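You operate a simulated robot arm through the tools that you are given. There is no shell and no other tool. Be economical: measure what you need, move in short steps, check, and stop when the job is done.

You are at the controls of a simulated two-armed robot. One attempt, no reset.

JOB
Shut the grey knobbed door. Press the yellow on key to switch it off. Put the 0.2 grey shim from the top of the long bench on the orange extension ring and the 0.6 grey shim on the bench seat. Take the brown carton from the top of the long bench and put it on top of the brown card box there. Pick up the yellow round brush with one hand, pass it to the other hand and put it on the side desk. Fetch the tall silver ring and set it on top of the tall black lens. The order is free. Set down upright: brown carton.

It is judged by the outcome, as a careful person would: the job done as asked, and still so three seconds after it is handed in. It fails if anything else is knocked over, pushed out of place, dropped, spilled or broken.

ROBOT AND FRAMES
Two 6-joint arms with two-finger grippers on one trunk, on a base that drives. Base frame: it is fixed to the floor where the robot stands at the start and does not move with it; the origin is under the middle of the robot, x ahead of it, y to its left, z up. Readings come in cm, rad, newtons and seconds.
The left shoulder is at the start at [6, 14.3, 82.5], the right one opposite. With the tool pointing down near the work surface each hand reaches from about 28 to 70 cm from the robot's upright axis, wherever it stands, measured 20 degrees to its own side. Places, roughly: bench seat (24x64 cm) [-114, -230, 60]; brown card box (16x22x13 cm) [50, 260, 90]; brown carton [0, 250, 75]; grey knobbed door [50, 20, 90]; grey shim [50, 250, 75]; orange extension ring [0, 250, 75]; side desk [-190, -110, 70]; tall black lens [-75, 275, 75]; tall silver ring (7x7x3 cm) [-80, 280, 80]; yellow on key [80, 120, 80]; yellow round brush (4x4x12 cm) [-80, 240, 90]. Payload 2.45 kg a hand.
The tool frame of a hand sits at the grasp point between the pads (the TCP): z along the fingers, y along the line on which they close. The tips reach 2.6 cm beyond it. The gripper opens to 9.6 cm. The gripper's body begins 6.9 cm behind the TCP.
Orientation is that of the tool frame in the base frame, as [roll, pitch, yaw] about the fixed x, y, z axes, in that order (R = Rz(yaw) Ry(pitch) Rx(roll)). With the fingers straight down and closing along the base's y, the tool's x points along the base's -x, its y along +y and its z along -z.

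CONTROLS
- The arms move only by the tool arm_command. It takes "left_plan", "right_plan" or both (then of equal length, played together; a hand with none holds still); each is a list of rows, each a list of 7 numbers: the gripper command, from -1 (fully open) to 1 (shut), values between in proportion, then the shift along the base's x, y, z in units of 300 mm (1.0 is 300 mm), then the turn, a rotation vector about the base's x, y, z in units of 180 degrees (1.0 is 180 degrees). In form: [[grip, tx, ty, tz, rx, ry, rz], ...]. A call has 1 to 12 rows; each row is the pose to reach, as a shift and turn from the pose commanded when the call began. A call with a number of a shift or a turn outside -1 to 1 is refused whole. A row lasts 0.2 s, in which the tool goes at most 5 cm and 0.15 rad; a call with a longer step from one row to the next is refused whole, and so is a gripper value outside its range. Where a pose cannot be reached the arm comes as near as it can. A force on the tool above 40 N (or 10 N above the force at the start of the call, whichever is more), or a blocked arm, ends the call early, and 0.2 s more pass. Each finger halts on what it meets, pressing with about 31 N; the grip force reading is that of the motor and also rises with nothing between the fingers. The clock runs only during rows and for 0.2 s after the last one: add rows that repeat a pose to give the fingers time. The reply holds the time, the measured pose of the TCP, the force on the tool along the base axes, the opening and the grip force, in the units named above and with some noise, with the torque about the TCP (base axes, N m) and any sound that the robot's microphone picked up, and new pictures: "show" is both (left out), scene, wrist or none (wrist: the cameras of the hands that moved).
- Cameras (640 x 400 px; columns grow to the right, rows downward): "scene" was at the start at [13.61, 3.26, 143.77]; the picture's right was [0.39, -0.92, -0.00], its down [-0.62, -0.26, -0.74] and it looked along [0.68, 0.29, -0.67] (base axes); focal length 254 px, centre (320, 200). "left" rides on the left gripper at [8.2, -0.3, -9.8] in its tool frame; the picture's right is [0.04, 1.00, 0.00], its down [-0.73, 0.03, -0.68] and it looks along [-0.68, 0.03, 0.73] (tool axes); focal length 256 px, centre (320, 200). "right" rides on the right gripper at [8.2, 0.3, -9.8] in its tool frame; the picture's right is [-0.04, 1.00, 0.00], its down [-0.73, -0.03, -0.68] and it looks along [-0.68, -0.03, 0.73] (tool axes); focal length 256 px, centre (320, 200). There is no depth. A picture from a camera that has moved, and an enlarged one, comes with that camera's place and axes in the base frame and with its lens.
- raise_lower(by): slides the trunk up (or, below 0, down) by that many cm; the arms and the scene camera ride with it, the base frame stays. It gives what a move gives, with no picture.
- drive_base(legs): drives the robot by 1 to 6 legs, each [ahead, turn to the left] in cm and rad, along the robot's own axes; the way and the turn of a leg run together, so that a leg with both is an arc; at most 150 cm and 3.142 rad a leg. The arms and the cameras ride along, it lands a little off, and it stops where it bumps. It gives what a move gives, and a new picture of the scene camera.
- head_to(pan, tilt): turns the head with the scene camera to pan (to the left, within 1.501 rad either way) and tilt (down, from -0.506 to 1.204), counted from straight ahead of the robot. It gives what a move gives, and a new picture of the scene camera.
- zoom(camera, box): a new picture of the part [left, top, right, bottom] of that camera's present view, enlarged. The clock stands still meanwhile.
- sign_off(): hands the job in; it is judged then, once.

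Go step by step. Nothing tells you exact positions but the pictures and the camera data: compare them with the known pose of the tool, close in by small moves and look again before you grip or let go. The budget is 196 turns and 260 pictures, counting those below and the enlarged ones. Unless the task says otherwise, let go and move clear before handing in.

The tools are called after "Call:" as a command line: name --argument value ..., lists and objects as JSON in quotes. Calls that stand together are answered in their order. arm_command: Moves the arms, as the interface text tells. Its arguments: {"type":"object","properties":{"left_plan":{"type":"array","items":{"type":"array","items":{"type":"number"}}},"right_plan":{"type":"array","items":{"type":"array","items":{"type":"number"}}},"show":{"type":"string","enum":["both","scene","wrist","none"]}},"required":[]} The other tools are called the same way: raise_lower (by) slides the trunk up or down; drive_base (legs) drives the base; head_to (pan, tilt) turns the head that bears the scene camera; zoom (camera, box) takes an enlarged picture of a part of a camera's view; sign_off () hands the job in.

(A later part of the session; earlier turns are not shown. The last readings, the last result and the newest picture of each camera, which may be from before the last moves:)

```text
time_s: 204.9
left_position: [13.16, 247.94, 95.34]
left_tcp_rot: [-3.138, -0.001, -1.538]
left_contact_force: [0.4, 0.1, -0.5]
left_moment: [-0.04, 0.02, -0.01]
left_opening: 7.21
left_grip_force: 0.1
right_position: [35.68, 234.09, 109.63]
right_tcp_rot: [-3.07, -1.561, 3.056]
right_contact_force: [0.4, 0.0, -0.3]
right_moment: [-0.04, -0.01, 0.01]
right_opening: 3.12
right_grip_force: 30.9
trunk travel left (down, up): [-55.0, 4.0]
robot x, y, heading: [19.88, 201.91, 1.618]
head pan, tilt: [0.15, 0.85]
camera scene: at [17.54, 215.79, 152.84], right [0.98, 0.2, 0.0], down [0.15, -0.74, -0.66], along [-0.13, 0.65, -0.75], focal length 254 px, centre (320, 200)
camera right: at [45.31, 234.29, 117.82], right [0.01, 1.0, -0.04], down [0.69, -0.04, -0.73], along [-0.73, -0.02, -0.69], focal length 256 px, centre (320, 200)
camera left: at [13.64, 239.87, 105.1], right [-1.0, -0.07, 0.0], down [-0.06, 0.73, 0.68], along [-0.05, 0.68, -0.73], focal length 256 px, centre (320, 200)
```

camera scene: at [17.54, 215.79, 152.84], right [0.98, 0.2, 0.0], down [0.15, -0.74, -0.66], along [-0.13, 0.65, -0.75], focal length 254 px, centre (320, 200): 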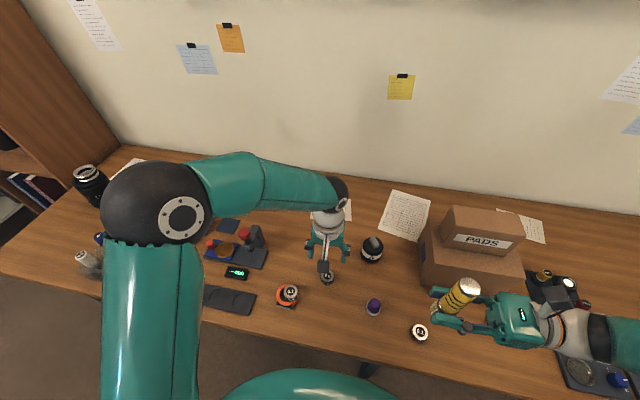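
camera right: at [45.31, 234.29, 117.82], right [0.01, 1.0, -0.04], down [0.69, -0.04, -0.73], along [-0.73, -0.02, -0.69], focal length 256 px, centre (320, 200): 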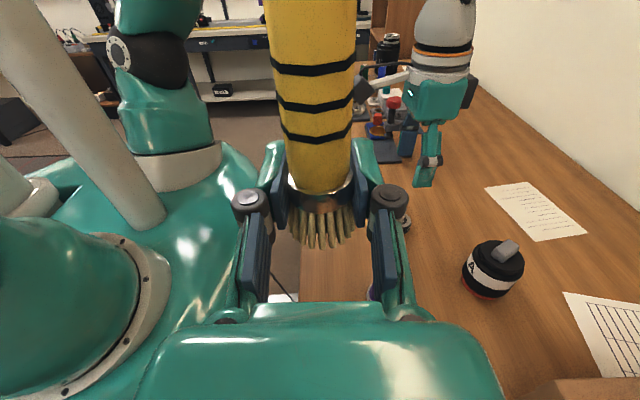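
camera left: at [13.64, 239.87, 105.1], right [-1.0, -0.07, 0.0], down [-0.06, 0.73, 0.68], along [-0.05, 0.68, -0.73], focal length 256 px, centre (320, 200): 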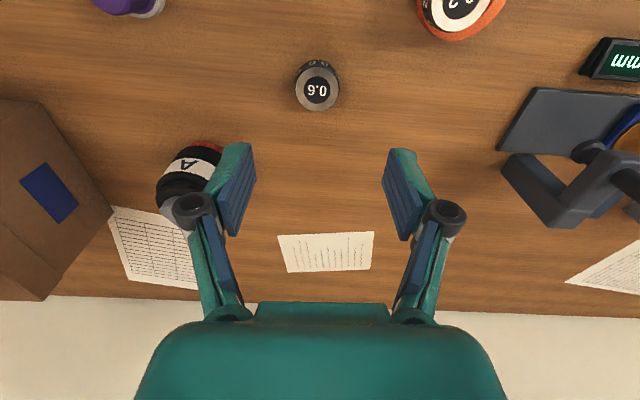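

The shim is centred. I descend and grip it.

Call:
arm_command --left_plan '[[-0.5, 0.007, 0.013, -0.12, 0, 0, 0], [-0.5, 0.007, 0.013, -0.24, 0, 0, 0], [-0.5, 0.007, 0.013, -0.34, 0, 0, 0], [-0.5, 0.007, 0.013, -0.4, 0, 0, 0], [-0.5, 0.007, 0.013, -0.42, 0, 0, 0], [-0.5, 0.007, 0.013, -0.42, 0, 0, 0], [-0.1, 0.007, 0.013, -0.42, 0, 0, 0], [0.3, 0.007, 0.013, -0.42, 0, 0, 0], [0.6, 0.007, 0.013, -0.42, 0, 0, 0], [0.6, 0.007, 0.013, -0.42, 0, 0, 0]]' --show "wrist"

```text
time_s: 207.1
left_position: [13.27, 248.31, 82.75]
left_tcp_rot: [-3.141, 0.001, -1.538]
left_contact_force: [0.4, 0.3, -0.2]
left_moment: [0.0, -0.02, -0.01]
left_opening: 3.93
left_grip_force: 31.2
right_position: [35.68, 233.98, 109.51]
right_tcp_rot: [-3.141, -1.559, 3.128]
right_contact_force: [-0.4, -0.1, -0.2]
right_moment: [-0.01, -0.01, 0.04]
right_opening: 3.1
right_grip_force: 31.1
trunk travel left (down, up): [-55.0, 4.0]
robot x, y, heading: [19.49, 201.91, 1.614]
head pan, tilt: [0.15, 0.85]
camera left: at [13.8, 240.13, 92.59], right [-1.0, -0.07, 0.0], down [-0.05, 0.73, 0.68], along [-0.05, 0.68, -0.73], focal length 256 px, centre (320, 200)
```

left: 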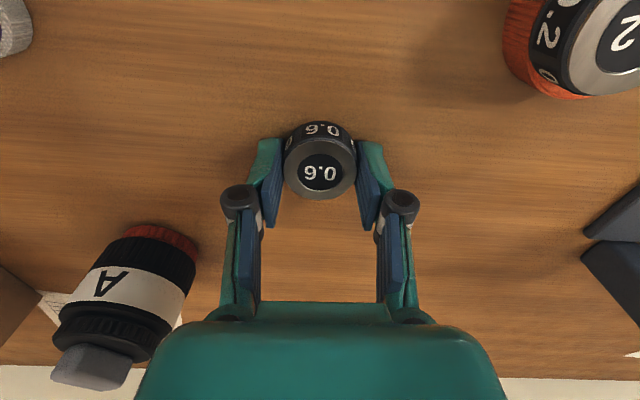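

The 0.6 shim is held. I lift it, retract, and look across the room toward the side desk and bench seat.

Call:
arm_command --left_plan '[[1, 0, 0, 0.03, 0, 0, 0], [1, 0, 0, 0.15, 0, 0, 0], [1, 0, 0, 0.3, 0, 0, 0], [1, 0, 0, 0.45, 0, 0, 0], [1, 0, 0, 0.6, 0, 0, 0], [1, 0, -0.05, 0.75, 0, 0, 0], [1, -0.05, -0.15, 0.85, 0, 0, 0], [1, -0.1, -0.28, 0.9, 0, 0, 0], [1, -0.15, -0.4, 0.9, 0, 0, 0], [1, -0.15, -0.5, 0.9, 0, 0, 0]]' --show "none"

Call:
drive_base --legs '[[-30, 0], [0, 0.75], [0, 0.7]]'

Call:
head_to --pan 0.8 --tilt 0.3

```text
time_s: 209.3
left_position: [8.9, 233.17, 109.9]
left_tcp_rot: [-3.139, -0.001, -1.537]
left_contact_force: [-0.2, 0.6, -0.6]
left_moment: [0.02, 0.04, 0.03]
left_opening: 3.92
left_grip_force: 30.9
right_position: [35.62, 233.81, 109.55]
right_tcp_rot: [3.06, -1.561, -3.071]
right_contact_force: [0.1, 0.4, -0.2]
right_moment: [-0.02, -0.01, 0.0]
right_opening: 3.07
right_grip_force: 31.0
trunk travel left (down, up): [-55.0, 4.0]
robot x, y, heading: [19.6, 201.92, 1.616]
head pan, tilt: [0.15, 0.85]
```

```text
time_s: 216.1
left_position: [-11.59, 164.57, 109.93]
left_tcp_rot: [-3.134, 0.003, -0.082]
left_contact_force: [0.0, -1.1, 0.0]
left_moment: [0.03, 0.0, -0.02]
left_opening: 3.94
left_grip_force: 30.7
right_position: [-9.34, 191.32, 109.86]
right_tcp_rot: [3.113, -1.555, -1.667]
right_contact_force: [0.1, -0.6, 0.1]
right_moment: [0.03, -0.02, 0.0]
right_opening: 3.04
right_grip_force: 30.9
trunk travel left (down, up): [-55.0, 4.0]
robot x, y, heading: [20.83, 176.3, 3.065]
head pan, tilt: [0.15, 0.85]
stopped in leg 3: the robot was blocked; the commanded pose is now the measured one
camera scene: at [6.91, 175.83, 152.85], right [-0.07, 1.0, 0.0], down [0.75, 0.06, -0.66], along [-0.66, -0.05, -0.75], focal length 254 px, centre (320, 200)
```

scene: 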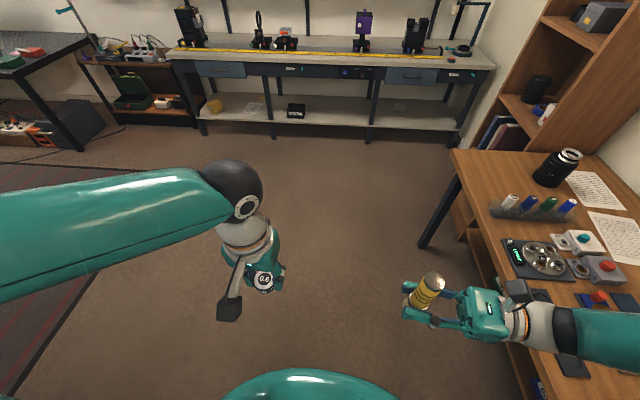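

```text
time_s: 217.1
left_position: [-11.67, 164.97, 109.94]
left_tcp_rot: [-3.138, 0.0, -0.083]
left_contact_force: [-0.2, -0.1, -0.6]
left_moment: [0.0, 0.03, 0.01]
left_opening: 3.93
left_grip_force: 31.4
right_position: [-9.24, 191.64, 109.62]
right_tcp_rot: [-3.138, -1.559, -1.702]
right_contact_force: [0.1, -0.3, -0.1]
right_moment: [0.02, -0.03, -0.01]
right_opening: 3.04
right_grip_force: 31.2
trunk travel left (down, up): [-55.0, 4.0]
robot x, y, heading: [21.24, 176.1, 3.061]
head pan, tilt: [0.799, 0.3]
camera scene: at [7.7, 170.68, 157.69], right [-0.66, 0.75, 0.0], down [0.22, 0.2, -0.96], along [-0.72, -0.63, -0.3], focal length 254 px, centre (320, 200)
```

scene: 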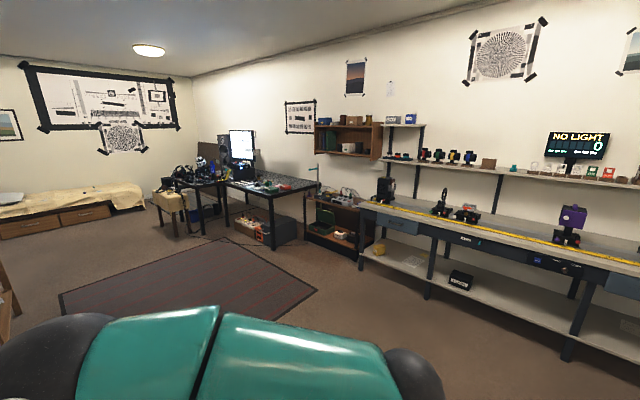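

The black-topped desk with the monitor is the side desk and the cloth-covered bench left of it the bench seat. I drive across the room towards them.

Call:
drive_base --legs '[[0, 1.05], [150, 0], [50, 0]]'

Call:
head_to --pan 0.0 --tilt 0.4

```text
time_s: 230.2
left_position: [-99.6, -22.84, 109.96]
left_tcp_rot: [-3.139, 0.001, 0.961]
left_contact_force: [0.1, 0.6, -0.5]
left_moment: [0.06, 0.0, 0.01]
left_opening: 3.95
left_grip_force: 30.7
right_position: [-121.4, -7.35, 109.58]
right_tcp_rot: [-3.106, -1.558, -0.689]
right_contact_force: [-0.2, -0.1, -1.7]
right_moment: [0.01, 0.0, 0.02]
right_opening: 3.07
right_grip_force: 31.4
trunk travel left (down, up): [-55.0, 4.0]
robot x, y, heading: [-92.95, 11.09, -2.177]
head pan, tilt: [0.799, 0.3]
camera scene: at [-94.7, -3.11, 157.69], right [-0.98, -0.19, 0.0], down [-0.06, 0.29, -0.96], along [0.18, -0.94, -0.3], focal length 254 px, centre (320, 200)
```

scene: 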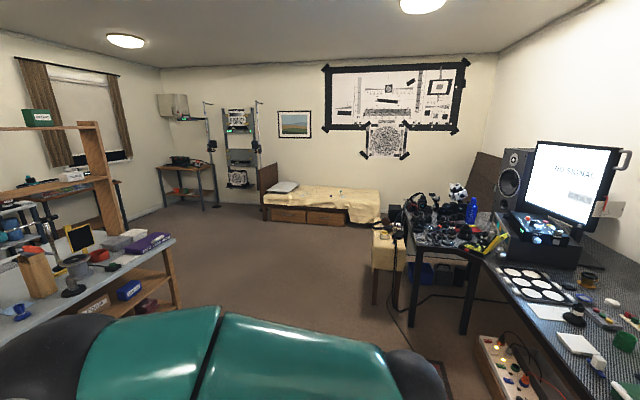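

```text
time_s: 231.4
left_position: [-99.55, -22.72, 109.98]
left_tcp_rot: [-3.137, 0.002, 0.961]
left_contact_force: [0.1, -0.4, -0.6]
left_moment: [0.0, -0.01, -0.01]
left_opening: 3.92
left_grip_force: 31.3
right_position: [-121.42, -7.35, 109.68]
right_tcp_rot: [3.124, -1.558, -0.637]
right_contact_force: [0.3, -0.7, -0.7]
right_moment: [-0.04, -0.03, 0.01]
right_opening: 3.09
right_grip_force: 31.1
trunk travel left (down, up): [-55.0, 4.0]
robot x, y, heading: [-93.24, 11.32, -2.18]
head pan, tilt: [0.0, 0.4]
camera scene: at [-101.7, -1.5, 156.77], right [-0.82, 0.57, 0.0], down [0.22, 0.32, -0.92], along [-0.52, -0.76, -0.39], focal length 254 px, centre (320, 200)
```

scene: 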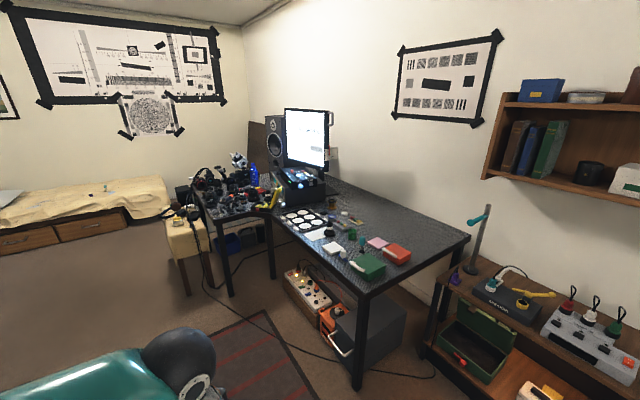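

I zoom on the draped bench seat and the desk top.

Call:
zoom --camera "scene" --box '[140, 140, 300, 310]'

Call:
zoom --camera "scene" --box '[270, 170, 480, 310]'

```text
2.35 times, centred on (220, 225) of scene
camera zoom: at [-101.7, -1.5, 156.77], right [-0.82, 0.57, 0.0], down [0.22, 0.32, -0.92], along [-0.52, -0.76, -0.39], focal length 598 px, centre (555, 141)
```

zoom: 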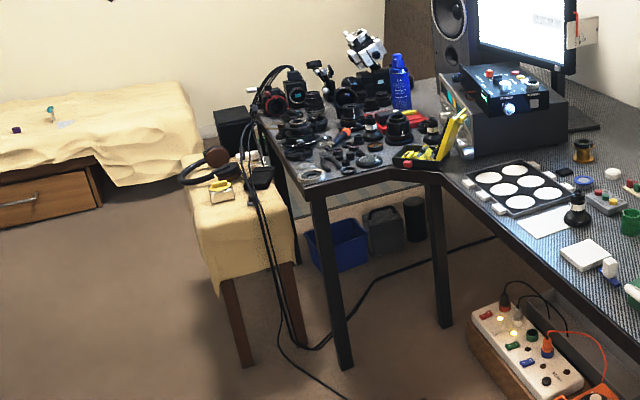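

```text
2.86 times, centred on (375, 240) of scene
camera zoom: at [-101.7, -1.5, 156.77], right [-0.82, 0.57, 0.0], down [0.22, 0.32, -0.92], along [-0.52, -0.76, -0.39], focal length 726 px, centre (163, 86)
```

zoom: 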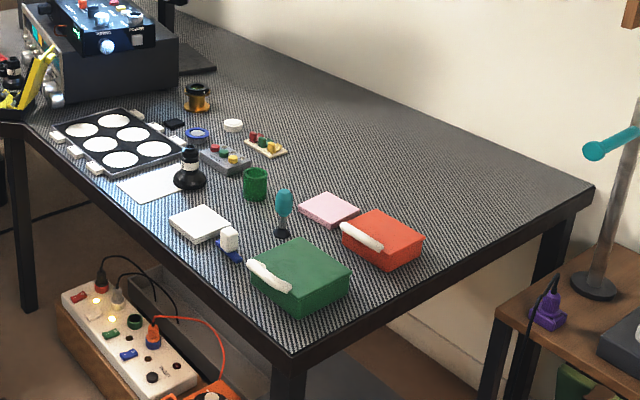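

The desk's east edge is near x=-171 with various items; I drive closer to find a clear spot for the brush.

Call:
drive_base --legs '[[0, 0.22], [80, 0], [0, -0.6], [0, -0.55]]'

Call:
head_to --pan 0.0 --tilt 0.6

```text
time_s: 240.1
left_position: [-154.46, -77.83, 110.04]
left_tcp_rot: [-3.139, 0.001, 0.029]
left_contact_force: [-1.1, 0.2, -0.2]
left_moment: [0.0, -0.02, 0.01]
left_opening: 3.94
left_grip_force: 31.4
right_position: [-155.03, -51.13, 109.58]
right_tcp_rot: [-3.063, -1.56, -1.665]
right_contact_force: [-0.6, 0.9, -0.6]
right_moment: [0.01, -0.01, 0.04]
right_opening: 3.03
right_grip_force: 31.1
trunk travel left (down, up): [-55.0, 4.0]
robot x, y, heading: [-123.17, -66.25, -3.095]
head pan, tilt: [0.0, 0.4]
camera scene: at [-138.61, -66.97, 156.75], right [-0.04, 1.0, 0.0], down [0.39, 0.02, -0.92], along [-0.92, -0.04, -0.39], focal length 254 px, centre (320, 200)
```

scene: 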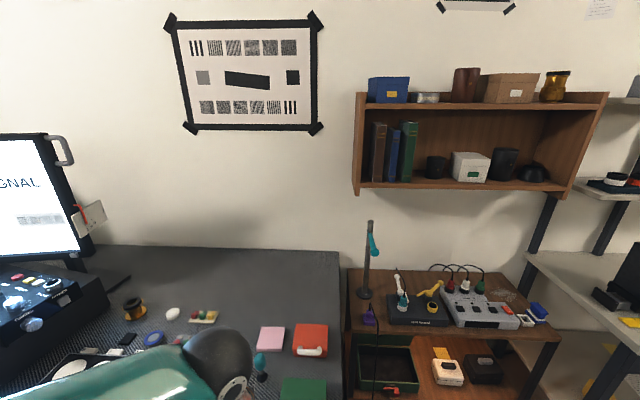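

```text
time_s: 240.9
left_position: [-154.2, -77.94, 110.07]
left_tcp_rot: [-3.135, 0.002, 0.029]
left_contact_force: [0.5, -0.7, -0.2]
left_moment: [0.05, -0.02, 0.02]
left_opening: 3.93
left_grip_force: 31.1
right_position: [-154.82, -51.14, 109.91]
right_tcp_rot: [3.066, -1.559, -1.511]
right_contact_force: [-0.3, -0.1, -0.1]
right_moment: [0.02, -0.02, -0.01]
right_opening: 3.07
right_grip_force: 31.0
trunk travel left (down, up): [-55.0, 4.0]
robot x, y, heading: [-122.88, -66.41, -3.095]
head pan, tilt: [0.0, 0.6]
camera scene: at [-137.94, -67.06, 154.95], right [-0.04, 1.0, 0.0], down [0.56, 0.03, -0.83], along [-0.82, -0.04, -0.56], focal length 254 px, centre (320, 200)
```

scene: 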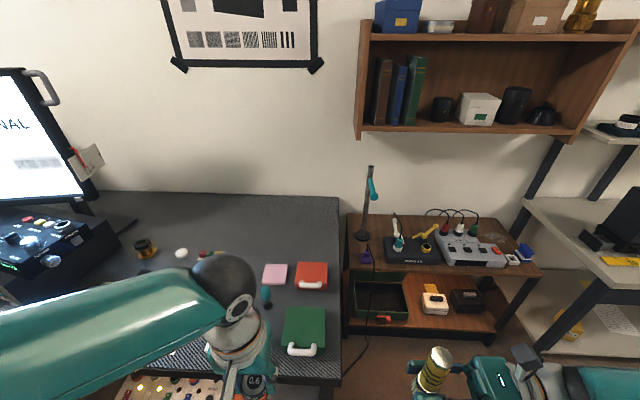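

The green and red boxes are near the north-east corner. I move the left arm aside to see the rest of the desk's front.

Call:
arm_command --left_plan '[[1, 0.1, 0, 0.05, 0, 0, 0], [1, 0.15, -0.1, 0.1, 0, 0, 0], [1, 0.15, -0.22, 0.15, 0, 0, 0], [1, 0.15, -0.35, 0.15, 0, 0, 0], [1, 0.15, -0.48, 0.15, 0, 0, 0], [1, 0.15, -0.6, 0.15, 0, 0, 0]]' --show "none"

Call:
head_to --pan 0.1 --tilt 0.8

```text
time_s: 242.3
left_position: [-149.7, -96.0, 114.54]
left_tcp_rot: [-3.137, 0.002, 0.029]
left_contact_force: [0.1, 0.4, -0.5]
left_moment: [0.0, 0.02, 0.02]
left_opening: 3.93
left_grip_force: 31.4
right_position: [-154.8, -51.11, 109.79]
right_tcp_rot: [3.1, -1.557, -1.545]
right_contact_force: [-0.2, 0.2, -1.3]
right_moment: [0.0, 0.03, 0.0]
right_opening: 3.04
right_grip_force: 30.7
trunk travel left (down, up): [-55.0, 4.0]
robot x, y, heading: [-122.86, -66.81, -3.1]
head pan, tilt: [0.0, 0.6]
```

```text
time_s: 243.0
left_position: [-149.76, -95.82, 114.54]
left_tcp_rot: [-3.138, 0.003, 0.029]
left_contact_force: [-0.6, 0.1, -1.1]
left_moment: [0.01, 0.01, -0.01]
left_opening: 3.91
left_grip_force: 31.3
right_position: [-154.76, -51.12, 109.84]
right_tcp_rot: [3.097, -1.56, -1.541]
right_contact_force: [0.6, 0.1, -0.5]
right_moment: [0.0, -0.01, -0.05]
right_opening: 3.07
right_grip_force: 31.1
trunk travel left (down, up): [-55.0, 4.0]
robot x, y, heading: [-122.79, -66.1, -3.095]
head pan, tilt: [0.099, 0.799]
camera scene: at [-137.11, -67.7, 153.26], right [-0.14, 0.99, 0.0], down [0.71, 0.1, -0.7], along [-0.69, -0.1, -0.72], focal length 254 px, centre (320, 200)
```

scene: 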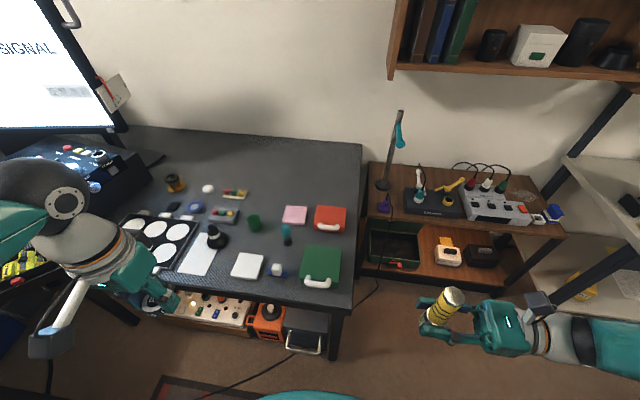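

Now the desk is visible; I zoom.

Call:
zoom --camera "scene" --box '[150, 170, 370, 310]'

```text
2.86 times, centred on (260, 240) of scene
camera zoom: at [-137.11, -67.7, 153.26], right [-0.14, 0.99, 0.0], down [0.71, 0.1, -0.7], along [-0.69, -0.1, -0.72], focal length 726 px, centre (491, 86)
```

zoom: 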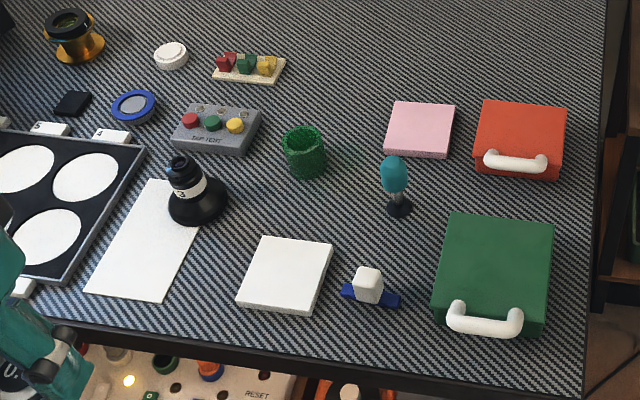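

A clear spot lies between the paper sheet and the white pad, near [-178,-110], about 7 cm in from the edge. I shift the base south to face it.

Call:
drive_base --legs '[[-30, 0], [0, 1.0], [52, 0], [0, -1.0]]'

```text
time_s: 253.5
left_position: [-146.41, -139.55, 114.5]
left_tcp_rot: [-3.137, 0.002, 0.028]
left_contact_force: [-0.3, 0.8, -0.6]
left_moment: [0.02, -0.03, -0.01]
left_opening: 3.97
left_grip_force: 31.4
right_position: [-151.33, -94.73, 109.79]
right_tcp_rot: [3.103, -1.558, -1.551]
right_contact_force: [0.9, -0.3, -0.7]
right_moment: [-0.02, -0.02, 0.01]
right_opening: 3.07
right_grip_force: 30.8
trunk travel left (down, up): [-55.0, 4.0]
robot x, y, heading: [-119.54, -112.58, -3.094]
head pan, tilt: [0.099, 0.799]
camera scene: at [-133.64, -114.02, 153.25], right [-0.14, 0.99, 0.0], down [0.71, 0.1, -0.7], along [-0.69, -0.1, -0.72], focal length 254 px, centre (320, 200)
```

scene: 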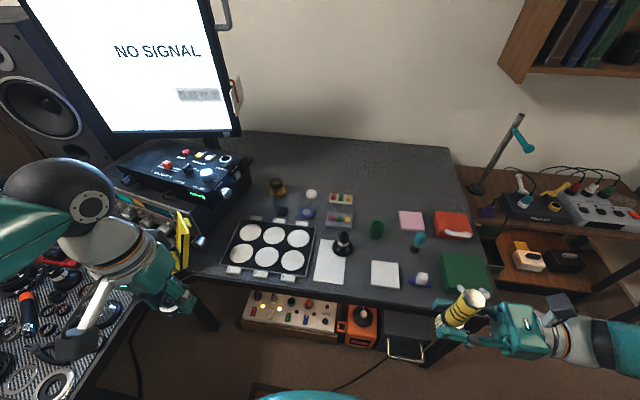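

I rotate the right hand to point forward over the desk edge, keeping the brush upright.

Call:
arm_command --right_plan '[[1, -0.08, -0.02, 0, 0, 0, -0.045], [1, -0.16, -0.04, 0, 0, 0, -0.09], [1, -0.24, -0.06, 0, 0, 0, -0.135], [1, -0.32, -0.09, 0, 0, 0, -0.18], [1, -0.38, -0.12, 0, 0, 0, -0.225], [1, -0.42, -0.15, 0, 0, 0, -0.27], [1, -0.46, -0.18, 0, 0, 0, -0.315], [1, -0.5, -0.21, 0, 0, 0, -0.36], [1, -0.53, -0.24, 0, 0, 0, -0.405], [1, -0.55, -0.27, 0, 0, 0, -0.45], [1, -0.56, -0.29, 0, 0, 0, -0.49], [1, -0.56, -0.29, 0, 0, 0, -0.49]]' --show "both"

```text
time_s: 256.1
left_position: [-146.33, -139.5, 114.64]
left_tcp_rot: [-3.138, 0.002, 0.027]
left_contact_force: [0.1, -0.3, -0.1]
left_moment: [0.01, -0.02, 0.03]
left_opening: 3.97
left_grip_force: 30.9
right_position: [-172.93, -90.41, 104.83]
right_tcp_rot: [0.162, -1.561, -0.087]
right_contact_force: [0.3, 0.1, -0.5]
right_moment: [0.0, 0.01, -0.02]
right_opening: 3.07
right_grip_force: 30.7
right hand out of reach, approached as far as the arm can: row 5, 6, 7, 8, 9, 10, 11, 12
trunk travel left (down, up): [-55.0, 4.0]
robot x, y, heading: [-119.55, -112.7, -3.095]
head pan, tilt: [0.099, 0.799]
camera scene: at [-133.58, -114.06, 153.26], right [-0.14, 0.99, 0.0], down [0.71, 0.1, -0.7], along [-0.69, -0.1, -0.72], focal length 254 px, centre (320, 200)
camera right: at [-163.16, -89.31, 112.94], right [-0.08, 1.0, -0.04], down [0.67, 0.02, -0.74], along [-0.74, -0.08, -0.67], focal length 256 px, centre (320, 200)
```

scene: 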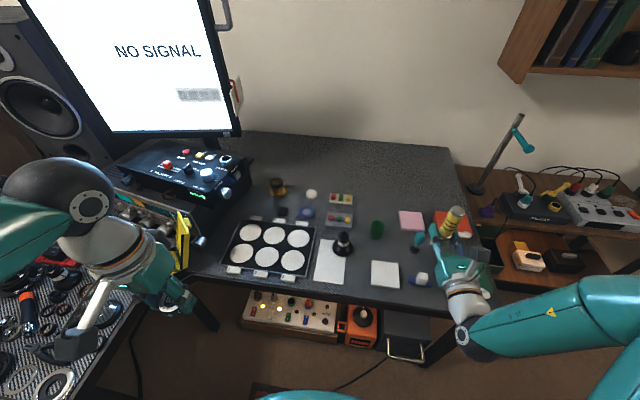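
right: 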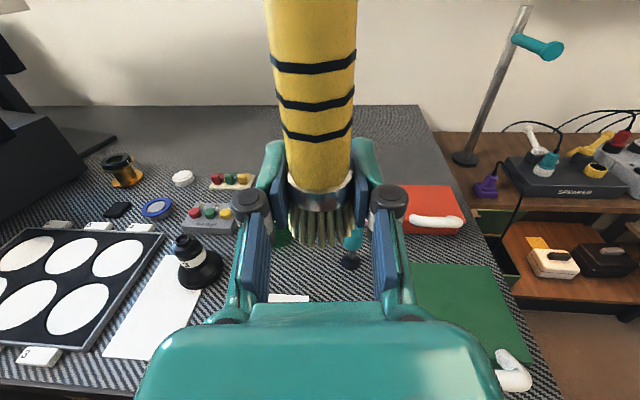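

The arm prefers the hand further right; I turn the base 0.3 rad left so that the spot lies to its right-front.

Call:
drive_base --legs '[[0, 0.3]]'

Call:
zoom --camera "right" --box '[0, 0, 640, 400]'

```text
time_s: 257.6
left_position: [-136.95, -146.12, 114.66]
left_tcp_rot: [-3.138, 0.002, 0.329]
left_contact_force: [0.1, 0.9, -0.5]
left_moment: [0.01, -0.02, 0.04]
left_opening: 3.97
left_grip_force: 30.7
right_position: [-177.03, -106.87, 104.9]
right_tcp_rot: [0.072, -1.556, 0.317]
right_contact_force: [0.2, 0.3, -0.4]
right_moment: [0.0, 0.04, -0.02]
right_opening: 3.05
right_grip_force: 31.1
trunk travel left (down, up): [-55.0, 4.0]
robot x, y, heading: [-119.6, -111.68, -2.799]
head pan, tilt: [0.099, 0.799]
camera scene: at [-132.66, -117.17, 153.26], right [-0.43, 0.9, 0.0], down [0.65, 0.31, -0.7], along [-0.63, -0.3, -0.72], focal length 254 px, centre (320, 200)
```

scene: 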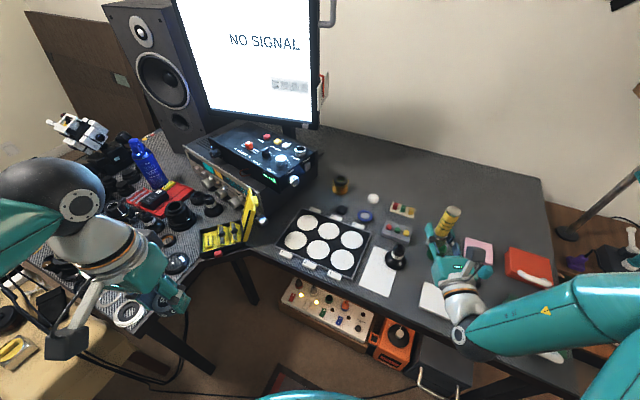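

```text
1.00 times, centred on (320, 200) of right (not enlarged: the box is as wide or as high as the picture)
camera zoom: at [-167.97, -102.84, 112.81], right [-0.38, 0.92, -0.04], down [0.63, 0.23, -0.74], along [-0.68, -0.31, -0.67], focal length 256 px, centre (320, 200)
```

zoom: 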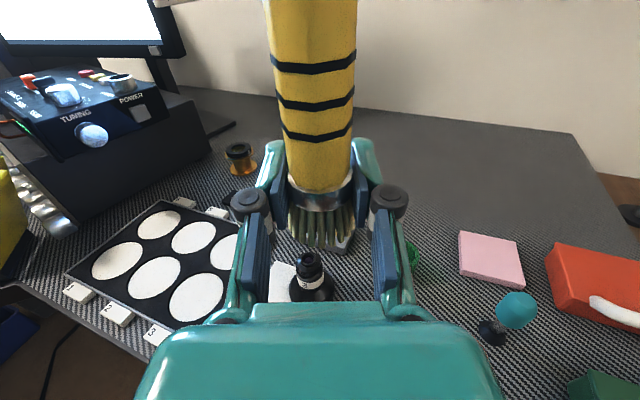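

The hand is nearly above the clear spot. I square it to point west and recentre, then lower with the trunk.

Call:
arm_command --right_plan '[[1, -0.01, -0.005, 0, 0, 0, -0.04], [1, -0.02, -0.01, 0, 0, 0, -0.08], [1, -0.033, -0.017, 0, 0, 0, -0.11], [1, -0.033, -0.017, 0, 0, 0, -0.11]]' --show "none"

Call:
raise_lower --by -22

Call:
zoom --camera "scene" --box '[300, 150, 540, 350]'

Call:
zoom --camera "right" --box '[0, 0, 640, 400]'

```text
time_s: 258.6
left_position: [-136.95, -146.2, 114.65]
left_tcp_rot: [-3.139, 0.001, 0.329]
left_contact_force: [-0.1, -0.9, -0.5]
left_moment: [0.0, 0.01, 0.01]
left_opening: 3.95
left_grip_force: 31.0
right_position: [-177.62, -95.34, 100.29]
right_tcp_rot: [0.075, -1.536, 0.024]
right_contact_force: [-0.7, 1.5, -1.1]
right_moment: [-0.04, 0.02, 0.01]
right_opening: 3.1
right_grip_force: 30.6
right hand out of reach, approached as far as the arm can: row 1, 2, 3, 4
trunk travel left (down, up): [-55.0, 4.0]
robot x, y, heading: [-119.45, -111.75, -2.798]
head pan, tilt: [0.099, 0.799]
```

```text
time_s: 260.8
left_position: [-136.9, -146.33, 92.85]
left_tcp_rot: [-3.137, 0.003, 0.327]
left_contact_force: [-0.3, 0.4, -0.3]
left_moment: [-0.01, 0.0, -0.04]
left_opening: 3.93
left_grip_force: 31.4
right_position: [-177.64, -95.48, 79.2]
right_tcp_rot: [0.095, -1.514, 0.003]
right_contact_force: [10.9, 0.3, 11.0]
right_moment: [0.25, -1.66, -0.28]
right_opening: 3.08
right_grip_force: 31.5
trunk travel left (down, up): [-33.1, 25.9]
robot x, y, heading: [-119.29, -111.51, -2.801]
head pan, tilt: [0.099, 0.799]
stopped: the force on the tool passed its limit at 45 N (the readings are from after the stop); the commanded pose is now the measured one
```

```text
2.00 times, centred on (420, 250) of scene
camera zoom: at [-132.44, -117.19, 131.4], right [-0.43, 0.9, 0.0], down [0.65, 0.31, -0.7], along [-0.63, -0.3, -0.72], focal length 508 px, centre (120, 100)
```

zoom: 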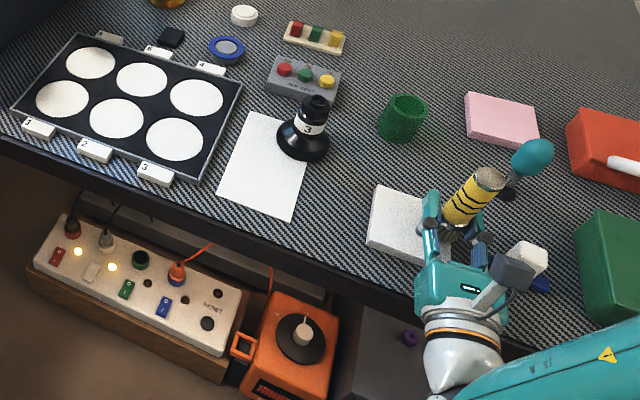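

```text
1.00 times, centred on (320, 200) of right (not enlarged: the box is as wide or as high as the picture)
camera zoom: at [-167.41, -94.16, 86.77], right [-0.1, 0.99, -0.03], down [0.64, 0.04, -0.77], along [-0.77, -0.1, -0.64], focal length 256 px, centre (320, 200)
```

zoom: 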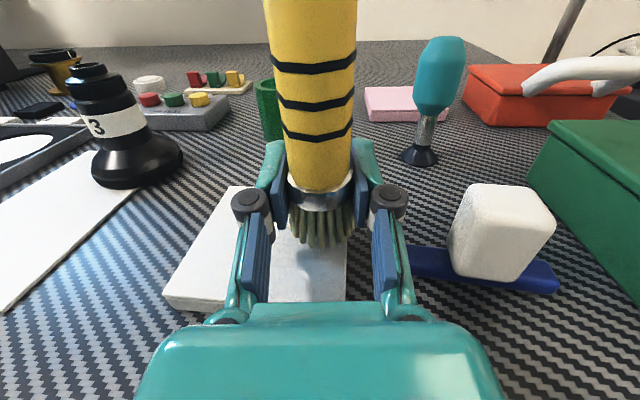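

The arm slid north when it couldn't reach, and something touched. I raise at once.

Call:
raise_lower --by 12

Call:
zoom --camera "scene" --box '[300, 150, 540, 350]'

Call:
zoom --camera "right" --box '[0, 0, 640, 400]'

```text
time_s: 262.3
left_position: [-137.05, -146.2, 104.9]
left_tcp_rot: [-3.138, 0.002, 0.328]
left_contact_force: [0.2, -0.8, -0.5]
left_moment: [0.02, 0.0, -0.02]
left_opening: 3.96
left_grip_force: 31.5
right_position: [-177.74, -95.43, 91.14]
right_tcp_rot: [0.091, -1.516, 0.007]
right_contact_force: [-0.7, -0.1, -0.3]
right_moment: [0.02, -0.01, -0.02]
right_opening: 3.06
right_grip_force: 31.2
trunk travel left (down, up): [-45.1, 13.9]
robot x, y, heading: [-119.6, -111.59, -2.806]
head pan, tilt: [0.099, 0.799]
```

```text
2.00 times, centred on (420, 250) of scene
camera zoom: at [-132.69, -117.17, 143.37], right [-0.43, 0.9, 0.0], down [0.65, 0.31, -0.7], along [-0.63, -0.3, -0.72], focal length 508 px, centre (120, 100)
```

zoom: 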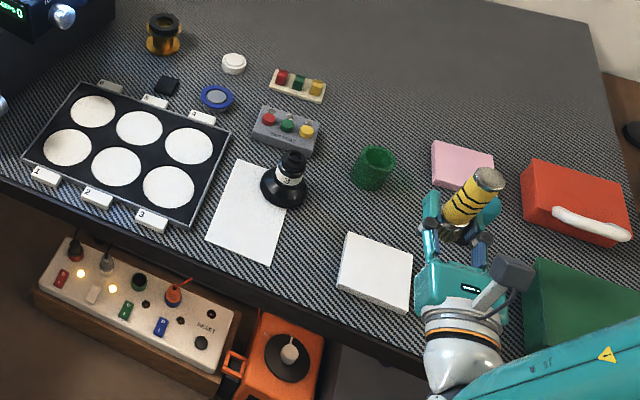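

```text
1.00 times, centred on (320, 200) of right (not enlarged: the box is as wide or as high as the picture)
camera zoom: at [-167.62, -94.12, 98.61], right [-0.1, 0.99, -0.04], down [0.64, 0.04, -0.77], along [-0.76, -0.1, -0.64], focal length 256 px, centre (320, 200)
```

zoom: 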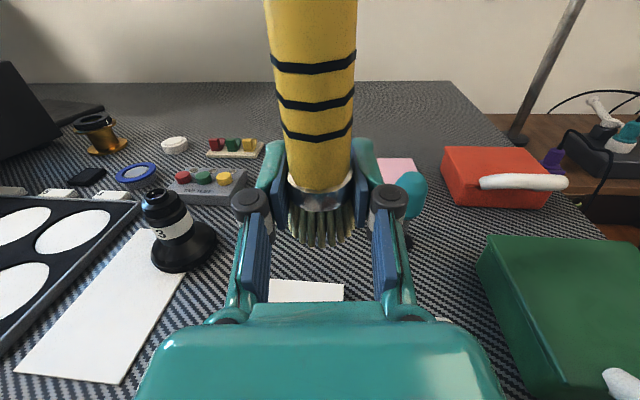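

The wrist touched the desk edge, so the brush must be set within about 8 cm of the edge. I turn the base a bit more left to bring the hand over the clear spot within its reach.

Call:
drive_base --legs '[[0, 0.25]]'

Call:
zoom --camera "right" --box '[0, 0, 640, 400]'

```text
time_s: 263.6
left_position: [-127.56, -149.47, 104.87]
left_tcp_rot: [-3.137, 0.002, 0.58]
left_contact_force: [0.0, 0.5, -0.5]
left_moment: [0.01, 0.0, 0.05]
left_opening: 3.95
left_grip_force: 31.6
right_position: [-179.91, -110.23, 90.94]
right_tcp_rot: [0.094, -1.513, 0.265]
right_contact_force: [-1.2, -0.7, -1.3]
right_moment: [0.02, 0.01, 0.03]
right_opening: 3.07
right_grip_force: 30.8
trunk travel left (down, up): [-45.1, 13.9]
robot x, y, heading: [-119.84, -111.06, -2.549]
head pan, tilt: [0.099, 0.799]
camera scene: at [-131.2, -119.55, 143.37], right [-0.64, 0.77, 0.0], down [0.55, 0.46, -0.7], along [-0.54, -0.45, -0.72], focal length 254 px, centre (320, 200)
```

scene: 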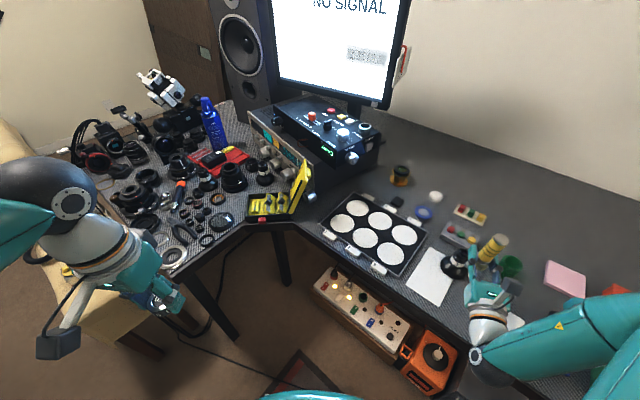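

```text
1.00 times, centred on (320, 200) of right (not enlarged: the box is as wide or as high as the picture)
camera zoom: at [-170.45, -106.39, 98.49], right [-0.35, 0.94, -0.03], down [0.6, 0.2, -0.77], along [-0.71, -0.29, -0.64], focal length 256 px, centre (320, 200)
```

zoom: 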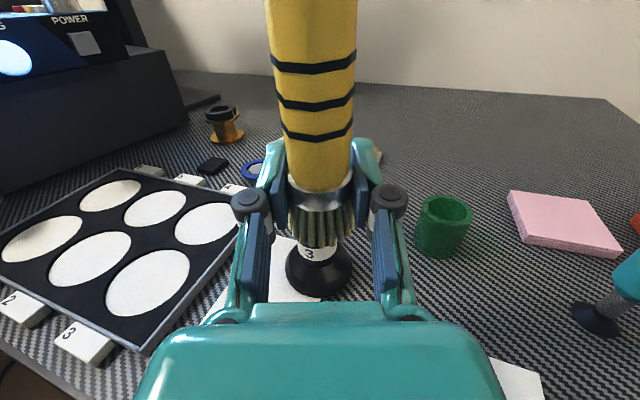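

Desk top is about z≈73.5. I move to the clear spot at about [-176,-107] and level the brush.

Call:
arm_command --right_plan '[[1, 0.05, 0.04, 0, 0.002, -0.009, 0], [1, 0.1, 0.08, 0, 0.005, -0.018, 0], [1, 0.13, 0.107, 0, 0.005, -0.018, 0], [1, 0.13, 0.107, 0, 0.005, -0.018, 0]]' --show "wrist"

Call:
zoom --camera "scene" --box '[390, 210, 570, 360]'

```text
time_s: 264.6
left_position: [-127.76, -149.48, 104.91]
left_tcp_rot: [-3.139, 0.0, 0.579]
left_contact_force: [-0.3, 0.2, -1.1]
left_moment: [-0.04, -0.02, -0.01]
left_opening: 3.94
left_grip_force: 30.6
right_position: [-180.25, -107.91, 89.61]
right_tcp_rot: [3.002, -1.569, -2.645]
right_contact_force: [-0.2, 1.0, -0.7]
right_moment: [0.03, 0.0, 0.0]
right_opening: 3.09
right_grip_force: 31.1
right hand out of reach, approached as far as the arm can: row 1, 2, 3, 4
trunk travel left (down, up): [-45.1, 13.9]
robot x, y, heading: [-119.66, -110.95, -2.546]
head pan, tilt: [0.099, 0.799]
camera right: at [-171.28, -104.03, 97.76], right [-0.35, 0.94, -0.04], down [0.65, 0.21, -0.73], along [-0.68, -0.28, -0.68], focal length 256 px, centre (320, 200)
```

right: 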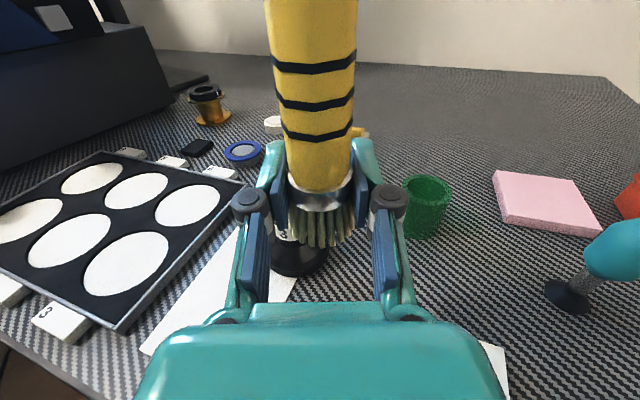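

```text
2.67 times, centred on (480, 285) of scene
camera zoom: at [-131.2, -119.52, 143.37], right [-0.64, 0.77, 0.0], down [0.55, 0.46, -0.7], along [-0.54, -0.45, -0.72], focal length 677 px, centre (-107, -27)
```

zoom: 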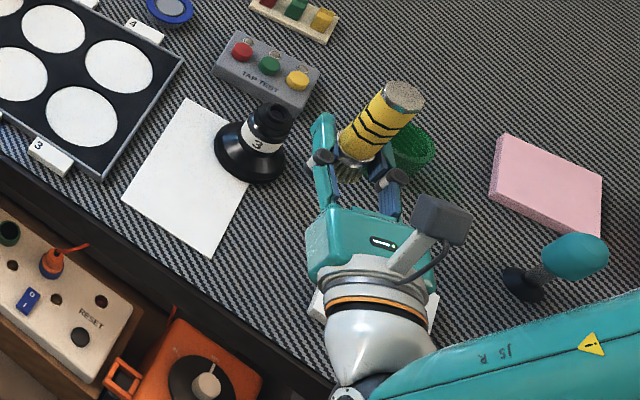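

The arm can't fold closer; backing the base a few cm with a slight turn will put the hand on the spot instead.

Call:
drive_base --legs '[[-4.5, 0.04]]'

Call:
zoom --camera "scene" --box '[390, 210, 570, 360]'

```text
time_s: 265.6
left_position: [-122.12, -146.98, 104.98]
left_tcp_rot: [-3.137, 0.004, 0.622]
left_contact_force: [1.2, 1.0, -1.1]
left_moment: [-0.04, 0.05, -0.01]
left_opening: 3.93
left_grip_force: 31.5
right_position: [-176.65, -107.61, 89.62]
right_tcp_rot: [-0.053, -1.57, 0.45]
right_contact_force: [-0.3, 0.0, -0.8]
right_moment: [-0.04, 0.0, 0.0]
right_opening: 3.05
right_grip_force: 30.8
trunk travel left (down, up): [-45.1, 13.9]
robot x, y, heading: [-116.23, -108.3, -2.509]
head pan, tilt: [0.099, 0.799]
camera scene: at [-126.81, -117.22, 143.41], right [-0.67, 0.74, 0.0], down [0.53, 0.48, -0.7], along [-0.52, -0.47, -0.72], focal length 254 px, centre (320, 200)
```

scene: 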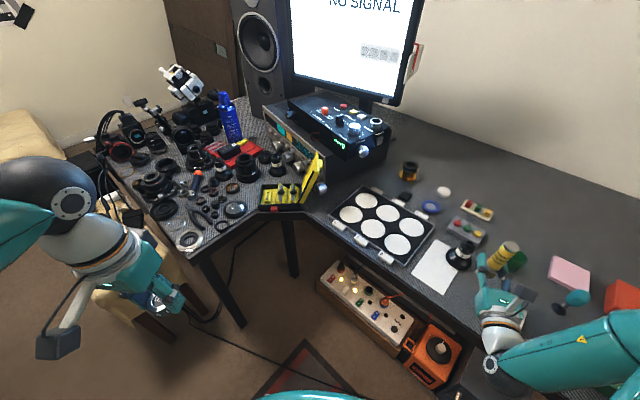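

```text
2.67 times, centred on (480, 285) of scene
camera zoom: at [-126.81, -117.22, 143.41], right [-0.67, 0.74, 0.0], down [0.53, 0.48, -0.7], along [-0.52, -0.47, -0.72], focal length 677 px, centre (-107, -27)
```

zoom: 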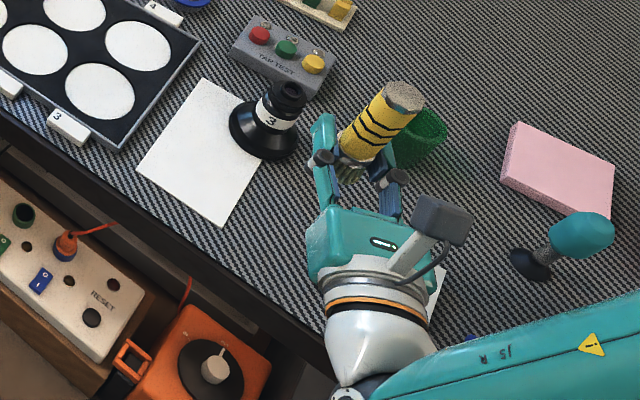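

On target, but the wrist needs a little more room off the edge; I back 2.5 cm more and lower with the trunk.

Call:
drive_base --legs '[[-2.5, 0.02]]'

Call:
raise_lower --by -9

Call:
zoom --camera "scene" --box '[390, 200, 570, 360]'

Call:
zoom --camera "right" --box '[0, 0, 640, 400]'

```text
time_s: 266.4
left_position: [-119.42, -145.45, 105.03]
left_tcp_rot: [-3.139, 0.006, 0.643]
left_contact_force: [0.7, -0.1, -1.3]
left_moment: [-0.03, 0.05, 0.03]
left_opening: 3.92
left_grip_force: 31.1
right_position: [-174.44, -107.25, 89.87]
right_tcp_rot: [-0.121, -1.569, 0.539]
right_contact_force: [0.5, 0.4, -0.3]
right_moment: [0.04, -0.06, -0.01]
right_opening: 3.08
right_grip_force: 31.3
trunk travel left (down, up): [-45.1, 13.9]
robot x, y, heading: [-114.38, -106.88, -2.486]
head pan, tilt: [0.099, 0.799]
camera scene: at [-124.64, -115.87, 143.41], right [-0.69, 0.73, 0.0], down [0.52, 0.49, -0.7], along [-0.51, -0.48, -0.72], focal length 254 px, centre (320, 200)
```

scene: 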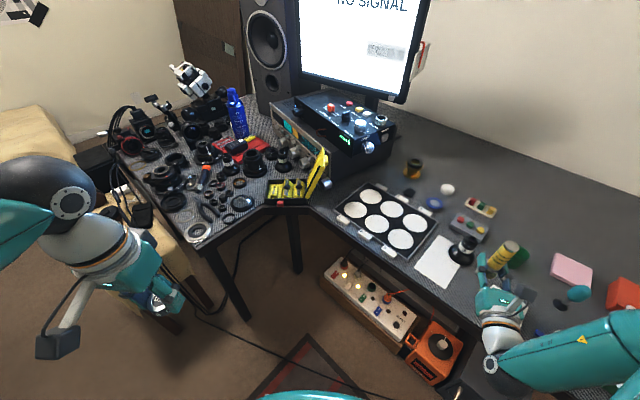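

```text
time_s: 267.6
left_position: [-119.44, -145.58, 96.04]
left_tcp_rot: [-3.139, 0.001, 0.641]
left_contact_force: [0.6, 0.5, -0.9]
left_moment: [-0.03, 0.01, -0.04]
left_opening: 3.92
left_grip_force: 31.4
right_position: [-174.71, -107.41, 80.87]
right_tcp_rot: [2.678, -1.57, -2.261]
right_contact_force: [0.4, 0.4, 0.1]
right_moment: [-0.01, 0.01, 0.02]
right_opening: 3.11
right_grip_force: 31.0
trunk travel left (down, up): [-36.1, 22.9]
robot x, y, heading: [-114.36, -106.65, -2.477]
head pan, tilt: [0.099, 0.799]
```

```text
2.50 times, centred on (480, 280) of scene
camera zoom: at [-124.88, -116.05, 134.38], right [-0.69, 0.73, 0.0], down [0.52, 0.49, -0.7], along [-0.51, -0.48, -0.72], focal length 635 px, centre (-80, 0)
```

zoom: 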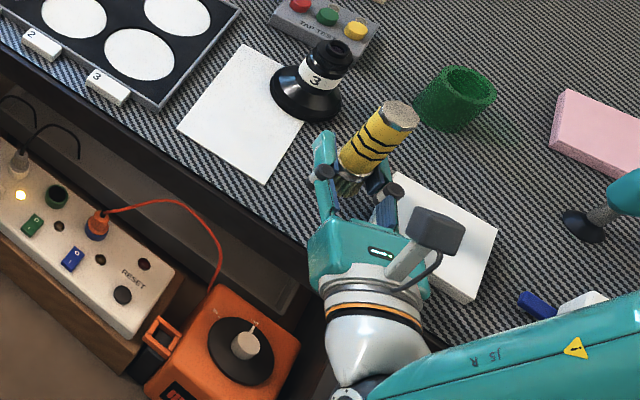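

```text
1.00 times, centred on (320, 200) of right (not enlarged: the box is as wide or as high as the picture)
camera zoom: at [-165.86, -103.05, 88.88], right [-0.41, 0.91, -0.04], down [0.63, 0.25, -0.73], along [-0.66, -0.32, -0.68], focal length 256 px, centre (320, 200)
```

zoom: 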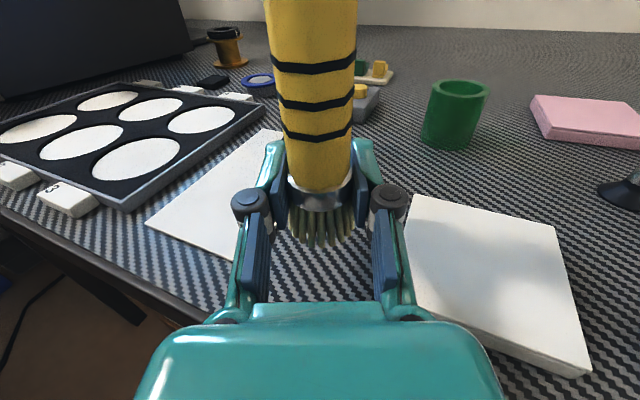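

Everything is clear. I lower gently until the bristles touch.

Call:
raise_lower --by -2.8

Call:
zoom --camera "scene" --box '[430, 210, 550, 310]'

Call:
zoom --camera "right" --box '[0, 0, 640, 400]'

```text
time_s: 268.3
left_position: [-119.6, -145.58, 93.2]
left_tcp_rot: [-3.138, 0.003, 0.641]
left_contact_force: [-0.1, 0.4, 0.3]
left_moment: [0.04, 0.01, 0.02]
left_opening: 3.95
left_grip_force: 31.1
right_position: [-174.59, -107.36, 77.86]
right_tcp_rot: [2.676, -1.57, -2.255]
right_contact_force: [-0.5, 0.1, -1.5]
right_moment: [0.01, 0.02, 0.02]
right_opening: 3.08
right_grip_force: 30.7
trunk travel left (down, up): [-33.3, 25.7]
robot x, y, heading: [-114.02, -106.66, -2.482]
head pan, tilt: [0.099, 0.799]
```

```text
4.00 times, centred on (490, 260) of scene
camera zoom: at [-124.88, -116.05, 131.57], right [-0.69, 0.73, 0.0], down [0.52, 0.49, -0.7], along [-0.51, -0.48, -0.72], focal length 1016 px, centre (-360, -40)
```

zoom: 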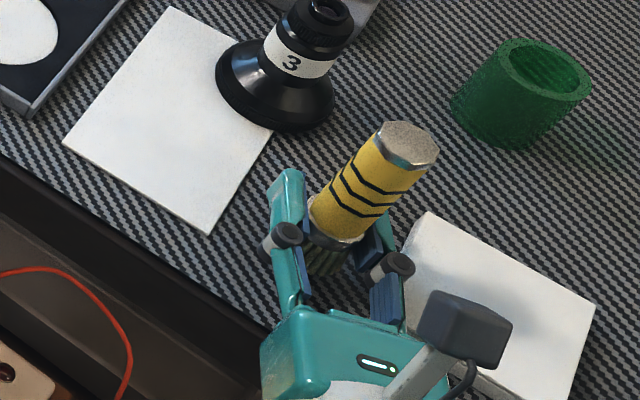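

```text
1.00 times, centred on (320, 200) of right (not enlarged: the box is as wide or as high as the picture)
camera zoom: at [-165.86, -103.05, 86.07], right [-0.41, 0.91, -0.04], down [0.63, 0.25, -0.73], along [-0.66, -0.32, -0.68], focal length 256 px, centre (320, 200)
```

zoom: 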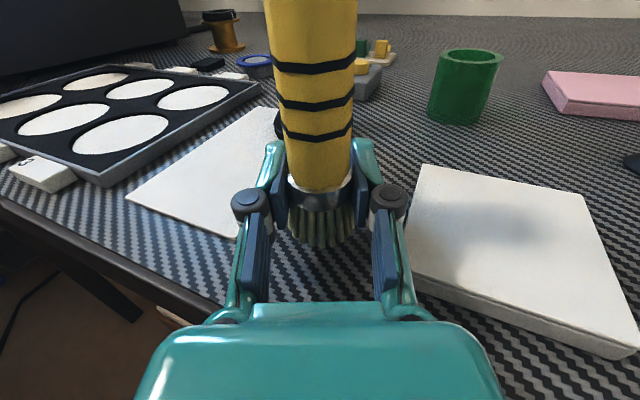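

Not yet touching; I continue down.

Call:
raise_lower --by -1.0

Call:
raise_lower --by -0.8

```text
time_s: 268.9
left_position: [-119.55, -145.71, 92.19]
left_tcp_rot: [-3.137, 0.002, 0.643]
left_contact_force: [-0.7, 0.4, -0.6]
left_moment: [-0.01, 0.02, 0.02]
left_opening: 3.93
left_grip_force: 30.8
right_position: [-174.54, -107.36, 76.93]
right_tcp_rot: [-0.401, -1.57, 0.82]
right_contact_force: [-0.6, -0.3, -0.2]
right_moment: [0.01, 0.01, 0.01]
right_opening: 3.06
right_grip_force: 31.0
trunk travel left (down, up): [-32.3, 26.7]
robot x, y, heading: [-114.29, -107.04, -2.485]
head pan, tilt: [0.099, 0.799]
```

```text
time_s: 269.5
left_position: [-119.19, -145.69, 91.49]
left_tcp_rot: [-3.137, 0.002, 0.641]
left_contact_force: [-1.3, -0.2, -0.8]
left_moment: [-0.02, 0.0, -0.01]
left_opening: 3.92
left_grip_force: 30.6
right_position: [-174.58, -107.36, 76.71]
right_tcp_rot: [0.194, -1.556, 0.226]
right_contact_force: [-2.2, -0.1, 32.6]
right_moment: [0.12, -0.34, 0.01]
right_opening: 3.09
right_grip_force: 31.2
trunk travel left (down, up): [-31.5, 27.5]
robot x, y, heading: [-113.89, -106.83, -2.492]
head pan, tilt: [0.099, 0.799]
```

The bristles are on the desk (force at the brush itself). I ease off a bit and open the right hand slightly, then check.

Call:
raise_lower --by 0.5

Call:
arm_command --right_plan '[[0.25, 0, 0, 0, 0, 0, 0], [0.1, 0, 0, 0, 0, 0, 0], [-0.1, 0, 0, 0, 0, 0, 0], [-0.2, 0, 0, 0, 0, 0, 0], [-0.2, 0, 0, 0, 0, 0, 0]]' --show "wrist"

```text
time_s: 270.0
left_position: [-119.52, -145.68, 91.88]
left_tcp_rot: [-3.137, 0.002, 0.642]
left_contact_force: [-0.4, 0.9, -0.9]
left_moment: [0.02, 0.01, 0.04]
left_opening: 3.92
left_grip_force: 30.9
right_position: [-174.64, -107.39, 76.77]
right_tcp_rot: [0.377, -1.568, 0.041]
right_contact_force: [-7.2, -2.8, 19.4]
right_moment: [-0.06, -0.02, -0.04]
right_opening: 3.09
right_grip_force: 30.6
trunk travel left (down, up): [-32.0, 27.0]
robot x, y, heading: [-113.92, -106.65, -2.483]
head pan, tilt: [0.099, 0.799]
```

```text
time_s: 271.2
left_position: [-119.49, -145.59, 91.72]
left_tcp_rot: [-3.137, 0.001, 0.643]
left_contact_force: [-0.1, -0.7, -0.5]
left_moment: [-0.02, 0.01, 0.0]
left_opening: 3.91
left_grip_force: 30.8
right_position: [-174.58, -107.47, 76.57]
right_tcp_rot: [-3.062, -1.568, -2.803]
right_contact_force: [0.0, -1.2, 1.6]
right_moment: [-0.02, -0.02, 0.01]
right_opening: 5.76
right_grip_force: 0.1
trunk travel left (down, up): [-32.0, 27.0]
robot x, y, heading: [-113.81, -107.01, -2.486]
head pan, tilt: [0.099, 0.799]
camera right: at [-165.86, -103.06, 84.72], right [-0.41, 0.91, -0.04], down [0.63, 0.25, -0.73], along [-0.66, -0.32, -0.68], focal length 256 px, centre (320, 200)
```

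right: 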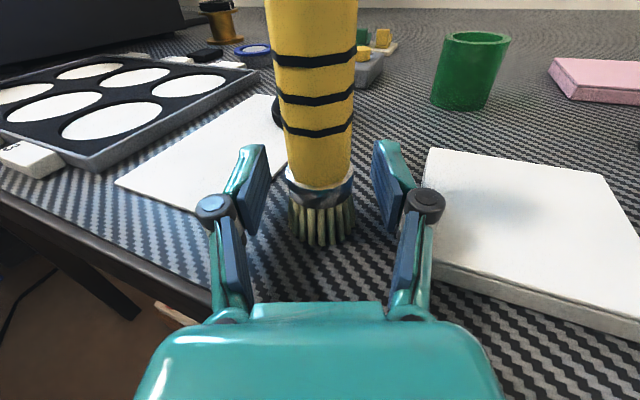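

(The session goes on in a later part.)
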